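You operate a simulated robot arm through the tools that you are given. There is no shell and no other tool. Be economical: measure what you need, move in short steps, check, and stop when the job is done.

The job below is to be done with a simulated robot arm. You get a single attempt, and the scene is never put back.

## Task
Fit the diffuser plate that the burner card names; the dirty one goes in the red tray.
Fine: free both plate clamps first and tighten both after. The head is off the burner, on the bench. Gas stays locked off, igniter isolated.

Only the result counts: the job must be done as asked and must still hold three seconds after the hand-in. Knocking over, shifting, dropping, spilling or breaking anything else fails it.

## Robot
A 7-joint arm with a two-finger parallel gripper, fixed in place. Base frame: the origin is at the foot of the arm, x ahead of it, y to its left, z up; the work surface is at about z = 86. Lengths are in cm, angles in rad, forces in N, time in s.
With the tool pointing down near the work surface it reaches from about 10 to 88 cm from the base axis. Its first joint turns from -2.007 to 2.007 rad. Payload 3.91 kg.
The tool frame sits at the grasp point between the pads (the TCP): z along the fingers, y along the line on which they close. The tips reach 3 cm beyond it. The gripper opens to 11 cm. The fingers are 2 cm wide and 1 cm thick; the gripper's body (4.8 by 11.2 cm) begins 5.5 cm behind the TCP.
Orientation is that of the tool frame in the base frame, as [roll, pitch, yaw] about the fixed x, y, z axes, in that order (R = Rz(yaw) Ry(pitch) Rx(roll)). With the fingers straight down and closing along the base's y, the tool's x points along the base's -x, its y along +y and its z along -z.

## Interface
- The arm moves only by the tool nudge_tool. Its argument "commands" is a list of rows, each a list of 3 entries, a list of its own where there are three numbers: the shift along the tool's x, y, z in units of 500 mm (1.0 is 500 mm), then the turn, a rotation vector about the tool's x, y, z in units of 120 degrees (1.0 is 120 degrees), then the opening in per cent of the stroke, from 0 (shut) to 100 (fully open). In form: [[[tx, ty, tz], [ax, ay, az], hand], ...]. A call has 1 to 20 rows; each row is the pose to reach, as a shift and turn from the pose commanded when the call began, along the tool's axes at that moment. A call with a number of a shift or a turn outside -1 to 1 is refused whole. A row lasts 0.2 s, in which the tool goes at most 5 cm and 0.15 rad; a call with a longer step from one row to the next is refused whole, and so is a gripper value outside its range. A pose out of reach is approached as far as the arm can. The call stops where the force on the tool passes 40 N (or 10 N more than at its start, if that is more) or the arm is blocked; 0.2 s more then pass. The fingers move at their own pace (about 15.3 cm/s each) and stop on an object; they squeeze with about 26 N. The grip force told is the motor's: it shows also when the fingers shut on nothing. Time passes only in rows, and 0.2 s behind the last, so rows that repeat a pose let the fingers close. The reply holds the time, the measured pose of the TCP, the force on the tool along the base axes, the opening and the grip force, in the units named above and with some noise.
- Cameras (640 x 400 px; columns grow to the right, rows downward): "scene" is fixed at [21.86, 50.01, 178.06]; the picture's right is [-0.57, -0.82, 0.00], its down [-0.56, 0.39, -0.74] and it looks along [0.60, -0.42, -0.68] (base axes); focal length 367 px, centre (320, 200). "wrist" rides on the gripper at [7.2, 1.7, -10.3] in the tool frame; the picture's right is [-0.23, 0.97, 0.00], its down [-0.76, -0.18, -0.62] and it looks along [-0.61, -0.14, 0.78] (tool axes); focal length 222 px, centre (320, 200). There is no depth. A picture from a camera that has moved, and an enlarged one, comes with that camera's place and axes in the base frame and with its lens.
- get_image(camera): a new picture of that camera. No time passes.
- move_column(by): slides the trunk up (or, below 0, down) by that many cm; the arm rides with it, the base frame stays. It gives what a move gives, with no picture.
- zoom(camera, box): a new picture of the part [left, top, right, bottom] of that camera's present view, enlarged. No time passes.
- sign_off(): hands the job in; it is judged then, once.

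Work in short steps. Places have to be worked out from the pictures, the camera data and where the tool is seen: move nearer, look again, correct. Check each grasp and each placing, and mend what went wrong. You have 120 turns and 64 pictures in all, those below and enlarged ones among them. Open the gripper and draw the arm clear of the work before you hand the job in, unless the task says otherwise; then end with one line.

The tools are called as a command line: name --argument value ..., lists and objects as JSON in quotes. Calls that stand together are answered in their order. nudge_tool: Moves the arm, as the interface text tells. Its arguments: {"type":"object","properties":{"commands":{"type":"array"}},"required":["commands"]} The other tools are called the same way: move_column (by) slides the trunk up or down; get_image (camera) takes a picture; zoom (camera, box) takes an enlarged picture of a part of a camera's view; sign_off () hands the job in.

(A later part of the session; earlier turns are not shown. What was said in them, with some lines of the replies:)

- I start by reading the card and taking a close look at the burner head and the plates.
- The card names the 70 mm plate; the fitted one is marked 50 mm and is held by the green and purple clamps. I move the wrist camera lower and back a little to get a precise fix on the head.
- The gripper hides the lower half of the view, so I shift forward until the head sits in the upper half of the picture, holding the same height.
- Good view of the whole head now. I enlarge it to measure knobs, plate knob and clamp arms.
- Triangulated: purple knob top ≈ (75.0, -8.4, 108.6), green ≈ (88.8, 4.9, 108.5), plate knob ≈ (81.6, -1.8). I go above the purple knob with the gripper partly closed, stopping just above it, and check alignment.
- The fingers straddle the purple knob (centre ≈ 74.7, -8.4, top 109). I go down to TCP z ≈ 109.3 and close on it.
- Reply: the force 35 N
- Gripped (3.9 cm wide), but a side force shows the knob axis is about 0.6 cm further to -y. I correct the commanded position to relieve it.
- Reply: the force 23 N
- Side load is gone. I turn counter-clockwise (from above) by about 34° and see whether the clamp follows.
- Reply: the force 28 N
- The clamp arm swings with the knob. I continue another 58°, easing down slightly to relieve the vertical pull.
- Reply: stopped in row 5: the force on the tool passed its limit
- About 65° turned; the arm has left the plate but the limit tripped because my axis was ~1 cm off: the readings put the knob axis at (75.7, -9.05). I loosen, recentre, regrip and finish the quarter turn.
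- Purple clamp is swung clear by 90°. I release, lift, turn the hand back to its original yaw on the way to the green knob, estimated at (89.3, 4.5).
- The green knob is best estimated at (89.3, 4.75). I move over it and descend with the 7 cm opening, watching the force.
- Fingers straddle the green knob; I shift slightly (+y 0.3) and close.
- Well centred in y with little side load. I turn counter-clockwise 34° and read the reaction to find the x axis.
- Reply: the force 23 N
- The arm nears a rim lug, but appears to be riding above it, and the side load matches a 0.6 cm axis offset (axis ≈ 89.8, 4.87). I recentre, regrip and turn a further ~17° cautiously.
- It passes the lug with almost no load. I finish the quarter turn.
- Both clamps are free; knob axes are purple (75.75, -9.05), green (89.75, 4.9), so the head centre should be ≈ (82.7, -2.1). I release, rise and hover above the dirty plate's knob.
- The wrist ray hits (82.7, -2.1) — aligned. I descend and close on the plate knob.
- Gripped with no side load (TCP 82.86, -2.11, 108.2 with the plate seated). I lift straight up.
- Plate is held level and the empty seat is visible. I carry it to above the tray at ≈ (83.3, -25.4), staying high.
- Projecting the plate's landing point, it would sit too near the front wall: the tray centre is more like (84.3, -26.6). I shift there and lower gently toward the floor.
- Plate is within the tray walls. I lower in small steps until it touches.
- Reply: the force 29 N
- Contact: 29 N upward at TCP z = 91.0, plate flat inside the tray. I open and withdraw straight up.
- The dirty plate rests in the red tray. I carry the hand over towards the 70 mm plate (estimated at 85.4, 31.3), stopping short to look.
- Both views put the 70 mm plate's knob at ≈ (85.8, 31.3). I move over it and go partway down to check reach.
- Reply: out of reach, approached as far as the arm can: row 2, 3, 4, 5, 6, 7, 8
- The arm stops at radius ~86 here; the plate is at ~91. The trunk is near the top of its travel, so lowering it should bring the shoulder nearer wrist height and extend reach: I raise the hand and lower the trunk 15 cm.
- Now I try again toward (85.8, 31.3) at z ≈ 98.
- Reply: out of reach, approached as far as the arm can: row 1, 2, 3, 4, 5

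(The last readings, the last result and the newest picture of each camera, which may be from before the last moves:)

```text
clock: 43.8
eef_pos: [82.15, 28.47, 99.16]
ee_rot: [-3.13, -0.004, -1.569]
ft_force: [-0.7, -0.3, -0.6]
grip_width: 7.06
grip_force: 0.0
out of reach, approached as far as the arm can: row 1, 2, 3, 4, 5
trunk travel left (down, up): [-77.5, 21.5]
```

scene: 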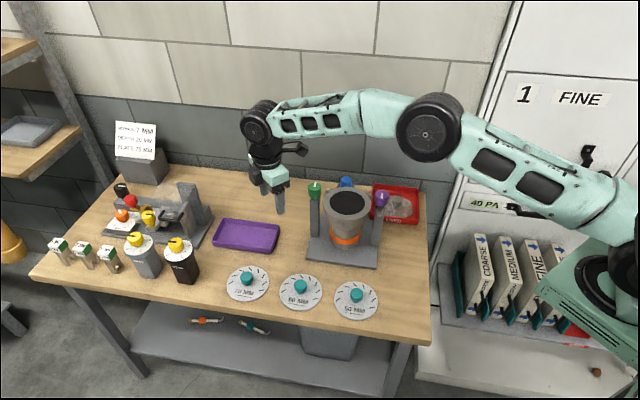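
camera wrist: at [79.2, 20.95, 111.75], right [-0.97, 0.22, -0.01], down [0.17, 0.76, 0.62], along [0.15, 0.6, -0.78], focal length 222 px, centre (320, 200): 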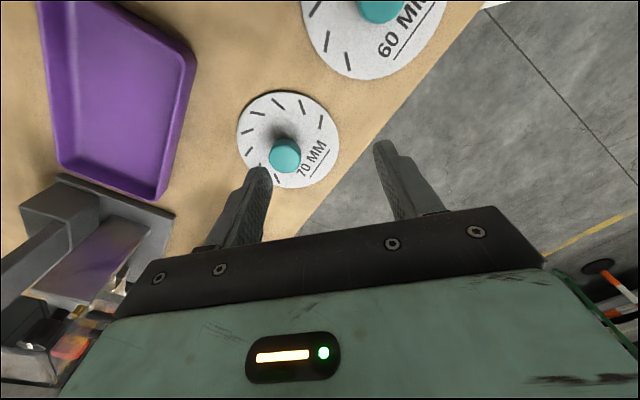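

Still short, yet green's radius 89.9 was reachable at yaw π, so hand yaw matters. I turn the hand back to yaw π (jaws along y) here and retry.

nudge_tool --commands '[[[0, 0, -0.02], [0, 0, 0.07], 64], [[0, 0, -0.02], [0, 0, 0.14], 64], [[0, 0, -0.02], [0, 0, 0.21], 64], [[0, 0, -0.02], [0, 0, 0.28], 64], [[0, 0, -0.02], [0, 0, 0.35], 64], [[0, 0, -0.02], [0, 0, 0.42], 64], [[0, 0, -0.02], [0, 0, 0.49], 64], [[0, 0, -0.02], [0, 0, 0.56], 64], [[0, 0, -0.02], [0, 0, 0.63], 64], [[0, 0, -0.02], [0, 0, 0.7], 64], [[0, 0, -0.02], [0, 0, 0.75], 64], [[-0.03, -0.03, -0.02], [0, 0, 0.75], 64], [[-0.057, -0.073, -0.02], [0, 0, 0.75], 64], [[-0.057, -0.073, -0.02], [0, 0, 0.75], 64]]'

get_image --camera "wrist"

```text
clock: 46.8
eef_pos: [82.01, 28.86, 100.24]
ee_rot: [-3.138, 0.011, -3.137]
ft_force: [-1.0, -0.4, -0.8]
grip_width: 7.04
grip_force: 0.0
out of reach, approached as far as the arm can: row 12, 13, 14
trunk travel left (down, up): [-77.5, 21.5]
```

```text
26 pictures are left
camera wrist: at [74.67, 30.52, 110.41], right [0.22, 0.97, 0.0], down [0.76, -0.17, 0.63], along [0.62, -0.14, -0.78], focal length 222 px, centre (320, 200)
```

wrist: 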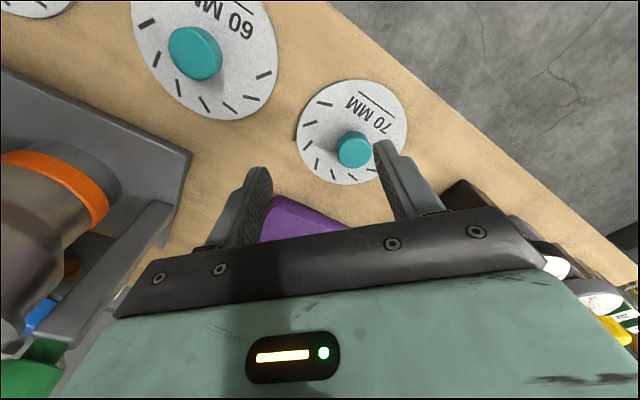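

The wrist view confirms the knob at ≈ (85.4, 31.35), 3–4 cm beyond. From readings so far reach looks best with the hand ~105 in trunk-relative height, so I raise the trunk 10 cm and retry at z ≈ 100.

move_column --by 10

nudge_tool --commands '[[[0, 0, 0.06], [0, 0, 0], 64], [[0, 0.02, 0.14], [0, 0, 0], 64], [[-0.02, 0.04, 0.2], [0, 0, 0], 64], [[-0.05, 0.05, 0.2], [0, 0, 0], 64], [[-0.068, 0.05, 0.2], [0, 0, 0], 64], [[-0.068, 0.05, 0.2], [0, 0, 0], 64]]'

```text
clock: 48.1
eef_pos: [81.95, 28.7, 110.29]
ee_rot: [-3.138, 0.01, -3.14]
ft_force: [-0.7, 0.1, 0.0]
grip_width: 7.04
grip_force: 0.0
trunk travel left (down, up): [-87.5, 11.5]
```

```text
clock: 49.5
eef_pos: [81.61, 28.52, 100.85]
ee_rot: [-3.137, 0.008, -3.138]
ft_force: [-0.3, -0.3, -0.7]
grip_width: 7.04
grip_force: 0.1
out of reach, approached as far as the arm can: row 2, 3, 4, 5, 6
trunk travel left (down, up): [-87.5, 11.5]
```

get_image --camera "scene"

```text
25 pictures are left
```

scene: 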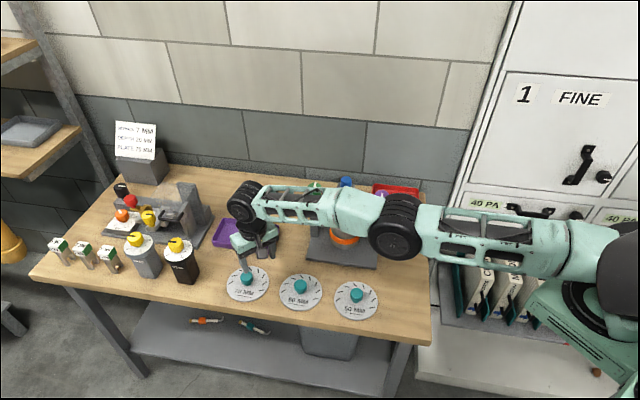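

The arm is simply at full stretch. I tilt the hand about its jaw axis (fingers pointing ~17° outward), which pulls the wrist back; the plate will be set down with the same tilt so it stays level.

nudge_tool --commands '[[[0, 0, 0], [0, -0.05, 0], 64], [[0, 0, 0], [0, -0.1, 0], 64], [[0, 0, 0], [0, -0.143, 0], 64], [[-0.02, 0.02, 0], [0, -0.143, 0], 64], [[-0.045, 0.04, 0.01], [0, -0.143, 0], 64], [[-0.066, 0.057, 0.03], [0, -0.143, 0], 64], [[-0.066, 0.057, 0.03], [0, -0.143, 0], 64]]'

```text
clock: 51.1
eef_pos: [85.02, 31.2, 99.37]
ee_rot: [-3.138, 0.31, -3.137]
ft_force: [-0.3, 0.3, 0.0]
grip_width: 7.08
grip_force: 0.1
trunk travel left (down, up): [-87.5, 11.5]
```

Reach achieved. I check alignment before descending.

get_image --camera "wrist"

zoom --camera "scene" --box '[200, 220, 310, 310]'

```text
24 pictures are left
camera wrist: at [74.99, 32.99, 106.93], right [0.21, 0.98, 0.07], down [0.54, -0.17, 0.83], along [0.82, -0.14, -0.56], focal length 222 px, centre (320, 200)
```

wrist: 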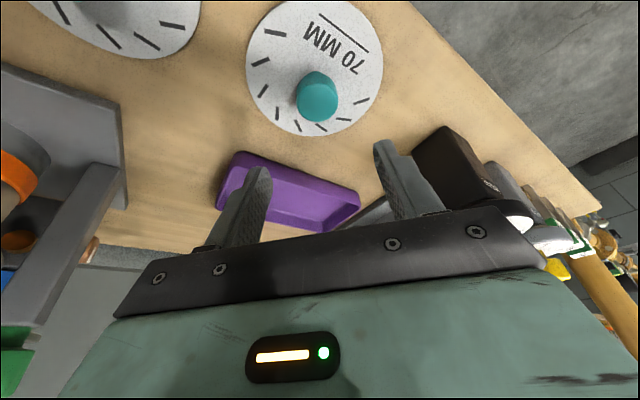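

```text
4.44 times, centred on (255, 265) of scene
camera zoom: at [21.86, 50.01, 178.06], right [-0.57, -0.82, 0.0], down [-0.56, 0.39, -0.74], along [0.6, -0.42, -0.68], focal length 1632 px, centre (609, -89)
```

zoom: 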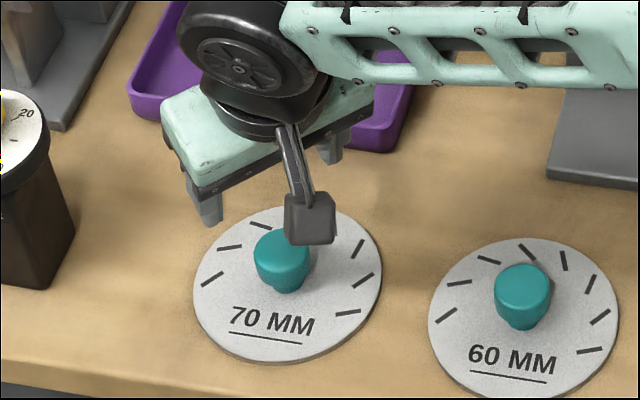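

Knob estimated (85.3, 31.5); with the tilt the TCP should be at (84.8, 31.45, 90.6). I descend straight down there.

nudge_tool --commands '[[[0.01, 0.004, 0.03], [0, 0, 0], 64], [[0.022, 0.005, 0.065], [0, 0, 0], 64], [[0.034, 0.005, 0.1], [0, 0, 0], 64], [[0.046, 0.005, 0.134], [0, 0, 0], 64], [[0.0575, 0.005, 0.166], [0, 0, 0], 64], [[0.0575, 0.005, 0.166], [0, 0, 0], 64]]'

zoom --camera "scene" --box '[200, 220, 310, 310]'

get_image --camera "wrist"

```text
clock: 52.5
eef_pos: [83.56, 30.59, 91.07]
ee_rot: [-3.139, 0.311, -3.137]
ft_force: [0.4, 0.0, -0.5]
grip_width: 7.02
grip_force: 0.1
out of reach, approached as far as the arm can: row 2, 3, 4, 5, 6
trunk travel left (down, up): [-87.5, 11.5]
```

```text
4.44 times, centred on (255, 265) of scene
camera zoom: at [21.86, 50.01, 178.06], right [-0.57, -0.82, 0.0], down [-0.56, 0.39, -0.74], along [0.6, -0.42, -0.68], focal length 1632 px, centre (609, -89)
```

zoom: 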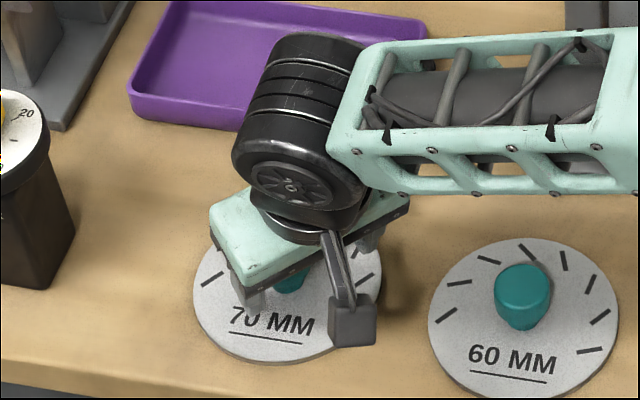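

```text
21 pictures are left
camera wrist: at [73.5, 32.25, 98.62], right [0.21, 0.97, 0.07], down [0.54, -0.17, 0.83], along [0.82, -0.14, -0.56], focal length 222 px, centre (320, 200)
```

wrist: 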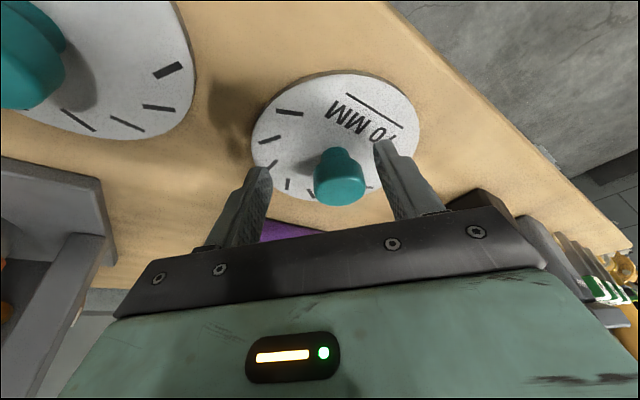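

At this height it falls short again, but it did reach at a higher arm posture. So I position at height above the knob (TCP 84.8, 31.55, ~102.5) and will then lower the whole arm with the trunk, which descends exactly vertically.

nudge_tool --commands '[[[-0.026, 0, -0.08], [0, 0, 0], 64], [[-0.05, 0, -0.16], [0, 0, 0], 64], [[-0.07, 0.004, -0.215], [0, 0, 0], 64], [[-0.094, 0.018, -0.211], [0, 0, 0], 64], [[-0.094, 0.018, -0.211], [0, 0, 0], 64]]'

```text
clock: 53.7
eef_pos: [84.79, 31.41, 102.56]
ee_rot: [-3.138, 0.31, -3.136]
ft_force: [-0.1, -0.6, -0.3]
grip_width: 7.04
grip_force: 0.0
trunk travel left (down, up): [-87.5, 11.5]
```

Reached (84.8, 31.4, 102.6). Now the trunk goes down in two steps, checking before the last.

move_column --by -9

get_image --camera "wrist"

zoom --camera "scene" --box '[200, 220, 310, 310]'

```text
clock: 54.9
eef_pos: [84.79, 31.28, 93.54]
ee_rot: [-3.139, 0.31, -3.136]
ft_force: [-0.1, -0.7, 0.8]
grip_width: 7.05
grip_force: 0.0
trunk travel left (down, up): [-78.5, 20.5]
```

```text
20 pictures are left
camera wrist: at [74.76, 33.07, 101.08], right [0.21, 0.97, 0.07], down [0.54, -0.17, 0.83], along [0.82, -0.14, -0.56], focal length 222 px, centre (320, 200)
```

wrist: 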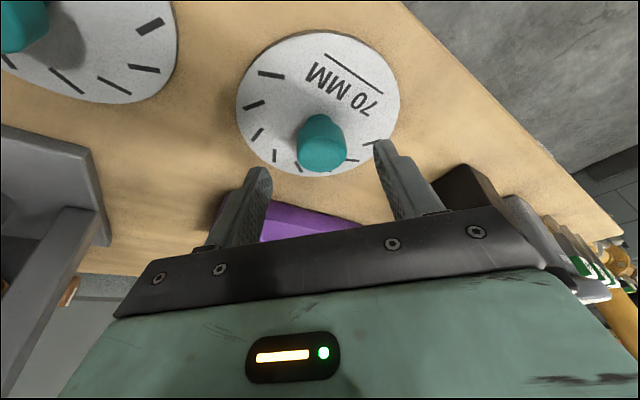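

```text
4.44 times, centred on (255, 265) of scene
camera zoom: at [21.86, 50.01, 178.06], right [-0.57, -0.82, 0.0], down [-0.56, 0.39, -0.74], along [0.6, -0.42, -0.68], focal length 1632 px, centre (609, -89)
```

zoom: 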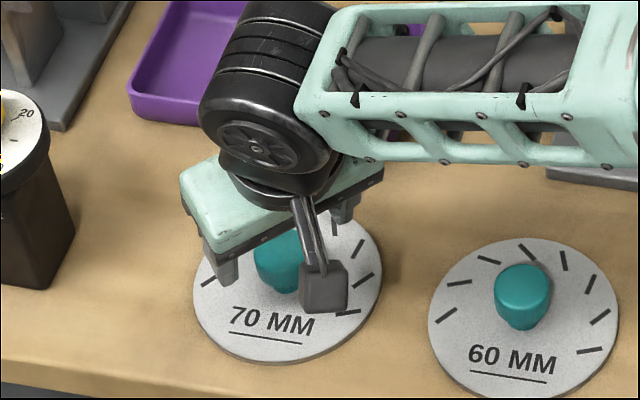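

Knob is centred between the fingertips. I lower 2.9 cm more and close.

move_column --by -2.9

nudge_tool --commands '[[[0, 0, 0], [0, 0, 0], 30], [[0, 0, 0], [0, 0, 0], 0], [[0, 0, 0], [0, 0, 0], 0], [[0, 0, 0], [0, 0, 0], 0]]'

zoom --camera "scene" --box '[200, 220, 310, 310]'

```text
clock: 55.7
eef_pos: [84.72, 31.39, 90.72]
ee_rot: [-3.137, 0.311, -3.137]
ft_force: [0.4, 0.0, -1.0]
grip_width: 7.03
grip_force: 0.2
trunk travel left (down, up): [-75.6, 23.4]
```

```text
clock: 56.7
eef_pos: [84.82, 31.37, 90.64]
ee_rot: [-3.139, 0.312, -3.136]
ft_force: [0.1, 1.9, 1.5]
grip_width: 3.48
grip_force: 26.1
trunk travel left (down, up): [-75.6, 23.4]
```

```text
4.44 times, centred on (255, 265) of scene
camera zoom: at [21.86, 50.01, 178.06], right [-0.57, -0.82, 0.0], down [-0.56, 0.39, -0.74], along [0.6, -0.42, -0.68], focal length 1632 px, centre (609, -89)
```

zoom: 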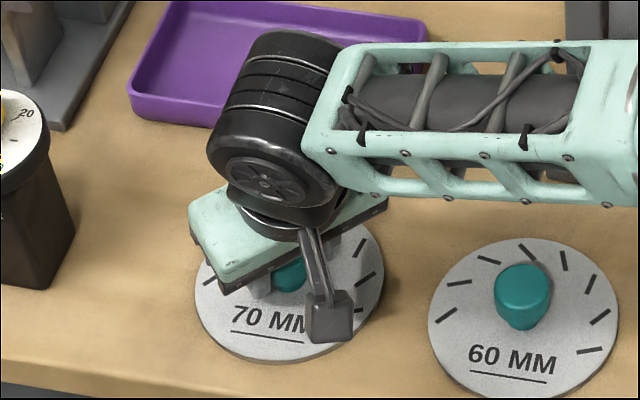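

Gripped (3.48 cm, no side load). I lift with the trunk, straight up.

move_column --by 2

move_column --by 20

zoom --camera "scene" --box '[190, 130, 350, 260]'

```text
clock: 57.3
eef_pos: [84.85, 31.26, 92.58]
ee_rot: [-3.138, 0.31, -3.137]
ft_force: [-0.6, -0.5, -2.9]
grip_width: 3.49
grip_force: 26.6
trunk travel left (down, up): [-77.6, 21.4]
```

```text
clock: 59.5
eef_pos: [84.81, 31.39, 112.56]
ee_rot: [-3.137, 0.311, -3.136]
ft_force: [-0.4, -0.1, -2.6]
grip_width: 3.48
grip_force: 26.0
trunk travel left (down, up): [-97.6, 1.4]
```

```text
3.08 times, centred on (270, 195) of scene
camera zoom: at [21.86, 50.01, 178.06], right [-0.57, -0.82, 0.0], down [-0.56, 0.39, -0.74], along [0.6, -0.42, -0.68], focal length 1130 px, centre (474, 215)
```

zoom: 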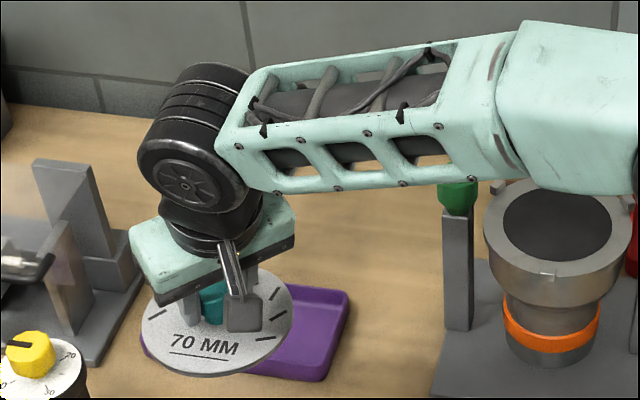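

The 70 mm plate is held level. I raise it another 6 cm and carry it over to the head, staying above the clamp knobs.

nudge_tool --commands '[[[-0.018, 0, -0.057], [0, 0, 0], 0], [[-0.036, 0, -0.114], [0, 0, 0], 0], [[-0.01, 0, -0.122], [0, 0, 0], 0], [[0.011, -0.06, -0.129], [0, 0, 0], 0], [[0.011, -0.14, -0.129], [0, 0, 0], 0], [[0.011, -0.22, -0.129], [0, 0, 0], 0], [[0.011, -0.3, -0.129], [0, 0, 0], 0], [[0.011, -0.38, -0.129], [0, 0, 0], 0], [[0.011, -0.46, -0.129], [0, 0, 0], 0], [[0.011, -0.54, -0.129], [0, 0, 0], 0], [[0.011, -0.62, -0.129], [0, 0, 0], 0], [[0.011, -0.67, -0.129], [0, 0, 0], 0], [[0.011, -0.67, -0.129], [0, 0, 0], 0]]'

zoom --camera "scene" --box '[278, 120, 438, 250]'

get_image --camera "wrist"

```text
clock: 62.3
eef_pos: [82.5, -2.25, 118.6]
ee_rot: [-3.139, 0.31, -3.136]
ft_force: [-0.6, -0.5, -2.9]
grip_width: 3.5
grip_force: 25.9
trunk travel left (down, up): [-97.6, 1.4]
```

```text
3.08 times, centred on (358, 185) of scene
camera zoom: at [21.86, 50.01, 178.06], right [-0.57, -0.82, 0.0], down [-0.56, 0.39, -0.74], along [0.6, -0.42, -0.68], focal length 1130 px, centre (203, 246)
```

zoom: 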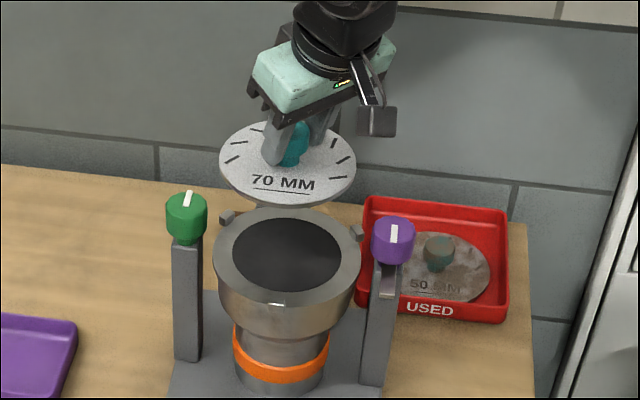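

```text
15 pictures are left
camera wrist: at [72.39, -0.44, 126.14], right [0.21, 0.97, 0.07], down [0.54, -0.17, 0.83], along [0.82, -0.14, -0.56], focal length 222 px, centre (320, 200)
```

wrist: 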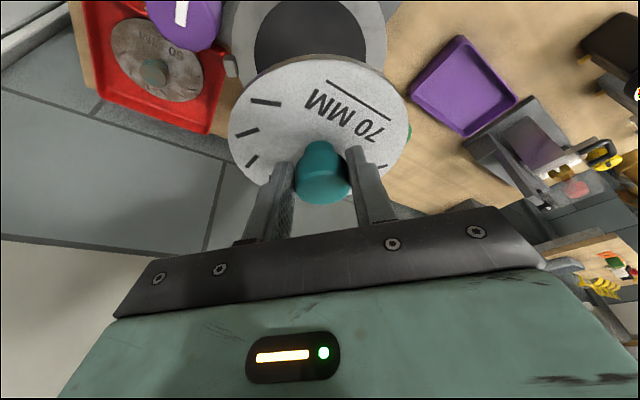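

Comparing with the dirty plate's picture at the same hand height, the new plate's centre is ≈ 1.1 cm ahead of the TCP (≈ 83.6, -2.25). I shift -0.8 in x, +0.1 in y, and lower to about 1 cm above the seat.

nudge_tool --commands '[[[0.0152, 0.003, -0.005], [0, 0, 0], 0], [[0.0152, 0.003, -0.005], [0, 0, 0], 0], [[0.03, 0.003, 0.041], [0, 0, 0], 0], [[0.045, 0.003, 0.087], [0, 0, 0], 0], [[0.06, 0.003, 0.134], [0, 0, 0], 0], [[0.0714, 0.003, 0.17], [0, 0, 0], 0], [[0.0714, 0.003, 0.17], [0, 0, 0], 0]]'

zoom --camera "scene" --box '[298, 150, 428, 240]'

```text
clock: 63.9
eef_pos: [81.81, -1.92, 109.38]
ee_rot: [-3.137, 0.312, -3.137]
ft_force: [-0.3, -0.9, -2.4]
grip_width: 3.51
grip_force: 25.5
trunk travel left (down, up): [-97.6, 1.4]
```

```text
4.44 times, centred on (363, 195) of scene
camera zoom: at [21.86, 50.01, 178.06], right [-0.57, -0.82, 0.0], down [-0.56, 0.39, -0.74], along [0.6, -0.42, -0.68], focal length 1632 px, centre (129, 222)
```

zoom: 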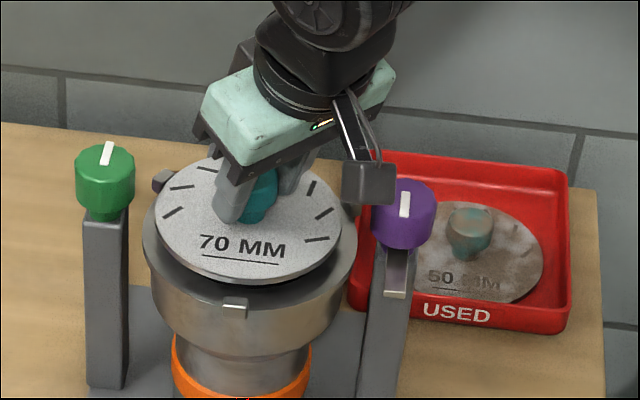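

Plate lines up with the seated outline of the old one to within ~0.15 cm. I trim y by -0.12 and lower slowly onto the seat.

nudge_tool --commands '[[[0.0, -0.0024, 0.0], [0, 0, 0], 0], [[0.003, -0.0024, 0.0095], [0, 0, 0], 0], [[0.0046, -0.0024, 0.014], [0, 0, 0], 0], [[0.006, -0.0024, 0.019], [0, 0, 0], 0], [[0.006, -0.0024, 0.019], [0, 0, 0], 0]]'

zoom --camera "scene" --box '[298, 150, 428, 240]'

```text
clock: 65.1
eef_pos: [81.54, -2.3, 108.5]
ee_rot: [-3.139, 0.311, -3.137]
ft_force: [0.0, 0.2, -2.1]
grip_width: 3.47
grip_force: 25.9
trunk travel left (down, up): [-97.6, 1.4]
```

```text
4.44 times, centred on (363, 195) of scene
camera zoom: at [21.86, 50.01, 178.06], right [-0.57, -0.82, 0.0], down [-0.56, 0.39, -0.74], along [0.6, -0.42, -0.68], focal length 1632 px, centre (129, 222)
```

zoom: 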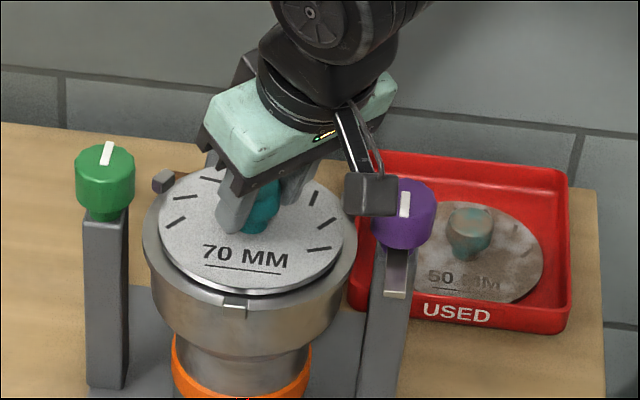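

Nearly home, no contact yet. Trim y back +0.12 and continue down in 2 mm steps.

nudge_tool --commands '[[[-0.001, 0.0024, 0.0], [0, 0, 0], 0], [[0.0002, 0.0024, 0.004], [0, 0, 0], 0], [[0.0015, 0.0024, 0.008], [0, 0, 0], 0], [[0.0027, 0.0024, 0.012], [0, 0, 0], 0], [[0.0027, 0.0024, 0.012], [0, 0, 0], 0]]'

```text
clock: 66.3
eef_pos: [81.8, -2.03, 108.16]
ee_rot: [-3.139, 0.315, -3.136]
ft_force: [-4.4, -1.8, 18.3]
grip_width: 3.48
grip_force: 25.8
trunk travel left (down, up): [-97.6, 1.4]
```

Contact at z = 108.16 (old plate was gripped at 108.2). I check seating before release.

zoom --camera "scene" --box '[318, 170, 398, 225]'

```text
7.27 times, centred on (358, 198) of scene
camera zoom: at [21.86, 50.01, 178.06], right [-0.57, -0.82, 0.0], down [-0.56, 0.39, -0.74], along [0.6, -0.42, -0.68], focal length 2670 px, centre (44, 218)
```

zoom: 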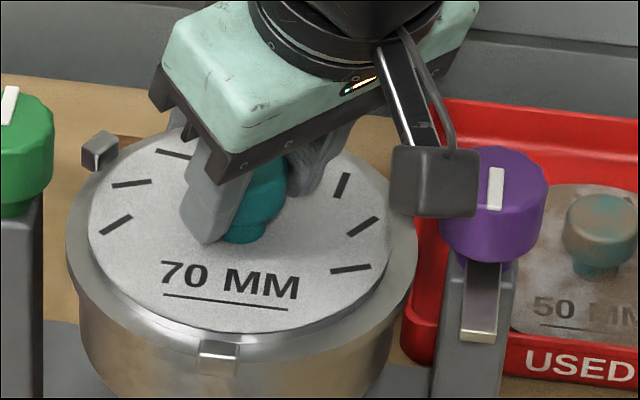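

Seated; plate is ~1.5 mm off to the left. I ease it (-0.08, -0.12), then open and withdraw along the tool axis.

nudge_tool --commands '[[[0.0015, -0.003, -0.003], [0, 0, 0], 0], [[0.0015, -0.003, 0.0], [0, 0, 0], 0], [[0.0015, -0.003, 0.0], [0, 0, 0], 0]]'

nudge_tool --commands '[[[0, 0, 0], [0, 0, 0], 55], [[0, 0, 0], [0, 0, 0], 55], [[0, 0, -0.04], [0, 0, 0], 55], [[0, 0, -0.1], [0, 0, 0], 55], [[0, 0, -0.18], [0, 0, 0], 60], [[0, 0, -0.24], [0, 0, 0], 60], [[0, 0, -0.24], [0, 0, 0], 60]]'

zoom --camera "scene" --box '[298, 150, 428, 240]'

```text
clock: 67.1
eef_pos: [81.73, -1.97, 108.09]
ee_rot: [-3.139, 0.318, -3.137]
ft_force: [2.3, 5.1, 30.9]
grip_width: 3.48
grip_force: 26.1
trunk travel left (down, up): [-97.6, 1.4]
```

```text
clock: 68.7
eef_pos: [77.9, -2.42, 119.33]
ee_rot: [-3.138, 0.311, -3.136]
ft_force: [-0.1, -0.4, -0.6]
grip_width: 6.59
grip_force: 0.1
trunk travel left (down, up): [-97.6, 1.4]
```

```text
4.44 times, centred on (363, 195) of scene
camera zoom: at [21.86, 50.01, 178.06], right [-0.57, -0.82, 0.0], down [-0.56, 0.39, -0.74], along [0.6, -0.42, -0.68], focal length 1632 px, centre (129, 222)
```

zoom: 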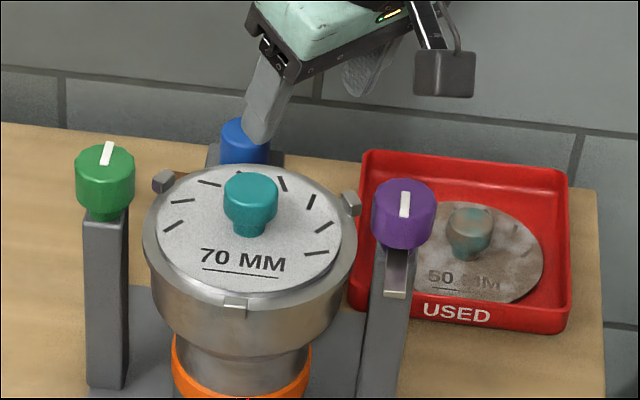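

The 70 mm plate sits concentric in the ring. I straighten the hand and return the trunk to its original height.

nudge_tool --commands '[[[0, 0, -0.02], [0, 0.05, 0], 64], [[0, 0, -0.02], [0, 0.1, 0], 64], [[0, 0, -0.02], [0, 0.148, 0], 64], [[0, 0, -0.02], [0, 0.148, 0], 64]]'

move_column --by -5.1

```text
clock: 69.7
eef_pos: [77.67, -2.3, 120.22]
ee_rot: [-3.139, 0.0, -3.138]
ft_force: [0.6, 0.2, 0.5]
grip_width: 7.04
grip_force: 0.0
trunk travel left (down, up): [-97.6, 1.4]
```

```text
clock: 70.6
eef_pos: [77.6, -2.26, 115.15]
ee_rot: [-3.137, -0.001, -3.138]
ft_force: [-0.2, 0.4, -0.6]
grip_width: 7.07
grip_force: 0.1
trunk travel left (down, up): [-92.5, 6.5]
```

Vertical again. Now over the purple knob with the hand turned to yaw -π/2 (where I released it).

nudge_tool --commands '[[[0.01, -0.03, 0], [0, 0, -0.07], 64], [[0.02, -0.07, 0], [0, 0, -0.14], 64], [[0.03, -0.1, 0], [0, 0, -0.21], 64], [[0.037, -0.136, 0], [0, 0, -0.28], 64], [[0.037, -0.136, 0], [0, 0, -0.35], 64], [[0.037, -0.136, 0], [0, 0, -0.42], 64], [[0.037, -0.136, 0], [0, 0, -0.49], 64], [[0.037, -0.136, 0], [0, 0, -0.56], 64], [[0.037, -0.136, 0], [0, 0, -0.63], 64], [[0.037, -0.136, 0], [0, 0, -0.7], 64], [[0.037, -0.136, 0], [0, 0, -0.75], 64], [[0.037, -0.136, 0], [0, 0, -0.75], 64]]'

```text
clock: 73.2
eef_pos: [75.8, -9.08, 115.21]
ee_rot: [3.141, -0.003, -1.566]
ft_force: [-0.3, 0.2, 0.3]
grip_width: 7.04
grip_force: 0.1
trunk travel left (down, up): [-92.5, 6.5]
```

On axis. Descend to 109.4 and grip.

nudge_tool --commands '[[[0, 0, 0.06], [0, 0, 0], 64], [[0, 0, 0.116], [0, 0, 0], 64], [[0, 0, 0.116], [0, 0, 0], 64], [[0, 0, 0.116], [0, 0, 0], 0], [[0, 0, 0.116], [0, 0, 0], 0], [[0, 0, 0.116], [0, 0, 0], 0]]'

```text
clock: 74.6
eef_pos: [75.86, -9.07, 109.46]
ee_rot: [3.141, -0.004, -1.565]
ft_force: [3.5, 0.1, -0.9]
grip_width: 3.93
grip_force: 45.1
trunk travel left (down, up): [-92.5, 6.5]
```

Well centred. Turn clockwise 90° back to the clamped position.

nudge_tool --commands '[[[0, 0, 0], [0, 0, 0.07], 0], [[0, 0, 0], [0, 0, 0.14], 0], [[0, 0, 0], [0, 0, 0.21], 0], [[0, 0, 0], [0, 0, 0.28], 0], [[0, 0, 0], [0, 0, 0.35], 0], [[0, 0, 0], [0, 0, 0.42], 0], [[0, 0, 0], [0, 0, 0.49], 0], [[0, 0, 0], [0, 0, 0.56], 0], [[0, 0, 0], [0, 0, 0.63], 0], [[0, 0, 0], [0, 0, 0.7], 0], [[0, 0, 0], [0, 0, 0.752], 0], [[0, 0, 0], [0, 0, 0.752], 0]]'

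zoom --camera "scene" --box '[298, 150, 428, 240]'

```text
clock: 77.2
eef_pos: [75.7, -8.88, 109.42]
ee_rot: [-3.138, -0.001, 3.14]
ft_force: [-12.7, 9.5, -0.7]
grip_width: 3.91
grip_force: 44.6
trunk travel left (down, up): [-92.5, 6.5]
```

```text
4.44 times, centred on (363, 195) of scene
camera zoom: at [21.86, 50.01, 178.06], right [-0.57, -0.82, 0.0], down [-0.56, 0.39, -0.74], along [0.6, -0.42, -0.68], focal length 1632 px, centre (129, 222)
```

zoom: 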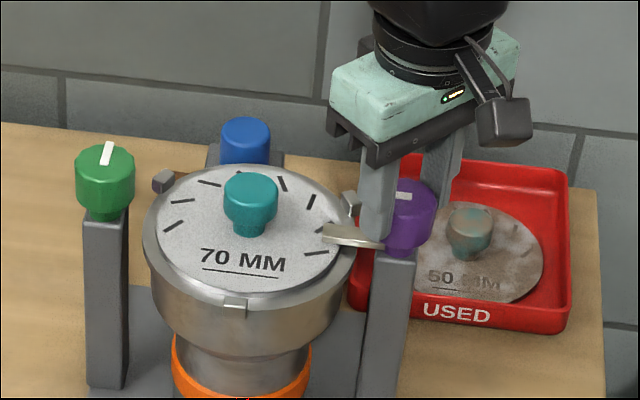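

The purple arm is back over the plate as it was. Release, rise, and go to the green knob with yaw -π/2.

nudge_tool --commands '[[[0, 0, 0], [0, 0, 0], 64], [[0, 0, 0], [0, 0, 0], 64], [[0, 0, -0.06], [0, 0, 0], 64], [[0, 0, -0.13], [0, 0, 0], 64], [[-0.02, 0.02, -0.16], [0, 0, -0.07], 64], [[-0.06, 0.07, -0.16], [0, 0, -0.14], 64], [[-0.11, 0.12, -0.16], [0, 0, -0.21], 64], [[-0.16, 0.17, -0.16], [0, 0, -0.28], 64], [[-0.21, 0.22, -0.16], [0, 0, -0.35], 64], [[-0.25, 0.26, -0.16], [0, 0, -0.42], 64], [[-0.28, 0.277, -0.16], [0, 0, -0.49], 64], [[-0.28, 0.277, -0.16], [0, 0, -0.56], 64], [[-0.28, 0.277, -0.16], [0, 0, -0.63], 64], [[-0.28, 0.277, -0.16], [0, 0, -0.7], 64], [[-0.28, 0.277, -0.16], [0, 0, -0.748], 64], [[-0.28, 0.277, -0.16], [0, 0, -0.748], 64]]'

zoom --camera "scene" --box '[298, 150, 428, 240]'

```text
clock: 80.6
eef_pos: [89.77, 4.76, 117.41]
ee_rot: [3.142, -0.004, -1.573]
ft_force: [-0.4, -0.2, -0.4]
grip_width: 7.06
grip_force: 0.1
trunk travel left (down, up): [-92.5, 6.5]
```

```text
4.44 times, centred on (363, 195) of scene
camera zoom: at [21.86, 50.01, 178.06], right [-0.57, -0.82, 0.0], down [-0.56, 0.39, -0.74], along [0.6, -0.42, -0.68], focal length 1632 px, centre (129, 222)
```

zoom: 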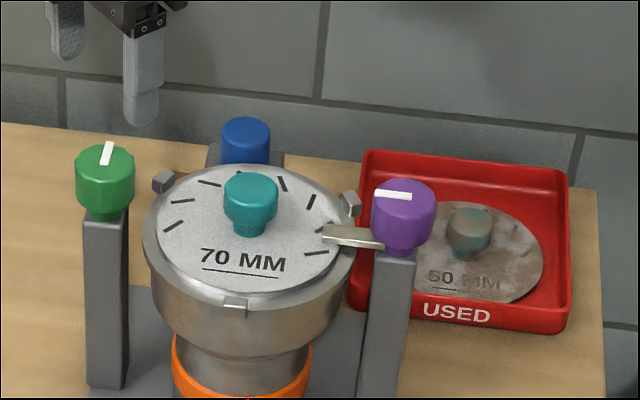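

Purple marker matches its original clamped reading. Descend on the green knob and grip.

nudge_tool --commands '[[[-0.003, 0, 0.06], [0, 0, 0], 64], [[-0.003, 0, 0.12], [0, 0, 0], 64], [[-0.003, 0, 0.159], [0, 0, 0], 64], [[-0.003, 0, 0.159], [0, 0, 0], 64], [[-0.003, 0, 0.159], [0, 0, 0], 0], [[-0.003, 0, 0.159], [0, 0, 0], 0], [[-0.003, 0, 0.159], [0, 0, 0], 0]]'

```text
clock: 82.2
eef_pos: [89.63, 4.73, 109.15]
ee_rot: [3.141, -0.004, -1.573]
ft_force: [-12.5, -0.3, -1.4]
grip_width: 3.93
grip_force: 44.9
trunk travel left (down, up): [-92.5, 6.5]
```

Good grip; slight offset corrected during the turn. Turn clockwise 90°.

nudge_tool --commands '[[[-0.002, 0.003, 0], [0, 0, 0], 0], [[-0.003, 0.003, 0], [0, 0, 0.07], 0], [[-0.003, 0.003, 0], [0, 0, 0.14], 0], [[-0.003, 0.003, 0], [0, 0, 0.21], 0], [[-0.003, 0.003, 0], [0, 0, 0.28], 0], [[-0.003, 0.003, 0], [0, 0, 0.35], 0], [[-0.003, 0.003, 0], [0, 0, 0.42], 0], [[-0.003, 0.003, 0], [0, 0, 0.49], 0], [[-0.003, 0.003, 0], [0, 0, 0.56], 0], [[-0.003, 0.003, 0], [0, 0, 0.63], 0], [[-0.003, 0.003, 0], [0, 0, 0.7], 0], [[-0.003, 0.003, 0], [0, 0, 0.749], 0], [[-0.003, 0.003, 0], [0, 0, 0.749], 0]]'

zoom --camera "scene" --box '[298, 150, 428, 240]'

```text
clock: 85.0
eef_pos: [89.6, 4.83, 109.23]
ee_rot: [-3.137, -0.004, 3.138]
ft_force: [-16.7, -22.4, -18.8]
grip_width: 3.94
grip_force: 45.4
trunk travel left (down, up): [-92.5, 6.5]
```

```text
4.44 times, centred on (363, 195) of scene
camera zoom: at [21.86, 50.01, 178.06], right [-0.57, -0.82, 0.0], down [-0.56, 0.39, -0.74], along [0.6, -0.42, -0.68], focal length 1632 px, centre (129, 222)
```

zoom: 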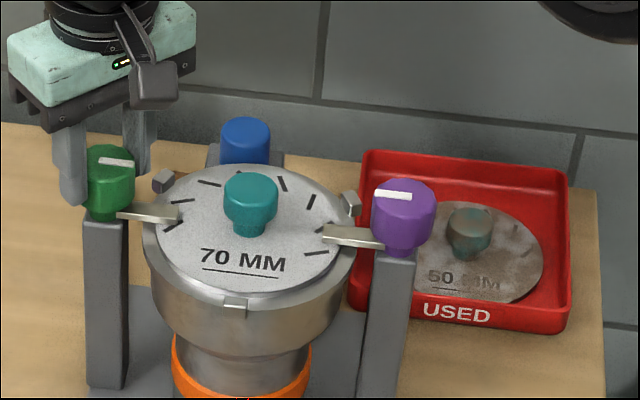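

Green arm is back over the plate as originally. I release, lift clear and retreat to look.

nudge_tool --commands '[[[0, 0, 0], [0, 0, 0], 64], [[0, 0, 0], [0, 0, 0], 64], [[0, 0, -0.06], [0, 0, 0], 64], [[0, 0, -0.14], [0, 0, 0], 64], [[0, 0, -0.23], [0, 0, 0], 64], [[0.08, 0, -0.28], [0, 0, 0], 80], [[0.16, 0, -0.34], [0, 0, 0], 100], [[0.24, 0, -0.38], [0, 0, 0], 100], [[0.32, 0, -0.42], [0, 0, 0], 100], [[0.4, 0, -0.46], [0, 0, 0], 100], [[0.4, 0, -0.46], [0, 0, 0], 100]]'

zoom --camera "scene" --box '[298, 150, 428, 240]'

get_image --camera "scene"

```text
clock: 87.4
eef_pos: [69.47, 5.26, 132.4]
ee_rot: [-3.139, 0.001, 3.139]
ft_force: [-0.1, 0.1, 0.4]
grip_width: 11.03
grip_force: 0.0
trunk travel left (down, up): [-92.5, 6.5]
```

```text
4.44 times, centred on (363, 195) of scene
camera zoom: at [21.86, 50.01, 178.06], right [-0.57, -0.82, 0.0], down [-0.56, 0.39, -0.74], along [0.6, -0.42, -0.68], focal length 1632 px, centre (129, 222)
```

zoom: 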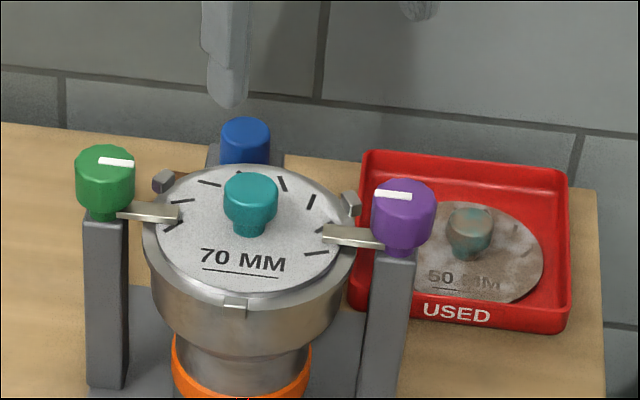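

```text
6 pictures are left
```

scene: 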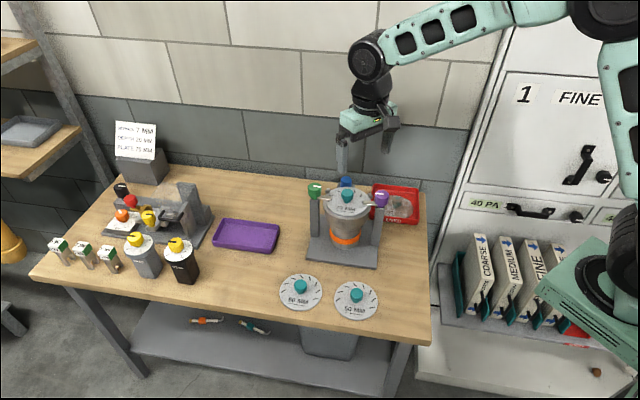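

The 70 mm plate is fitted and both clamp markers are back where they started. The dirty plate is in the red tray and nothing else has moved. The gripper is open and the arm is clear, so I hand in.

sign_off

```text
The job is handed in.
```

The 70 mm diffuser plate named on the burner card is fitted with both clamps tightened, the dirty plate is in the red tray, and I left the gas and igniter alone.
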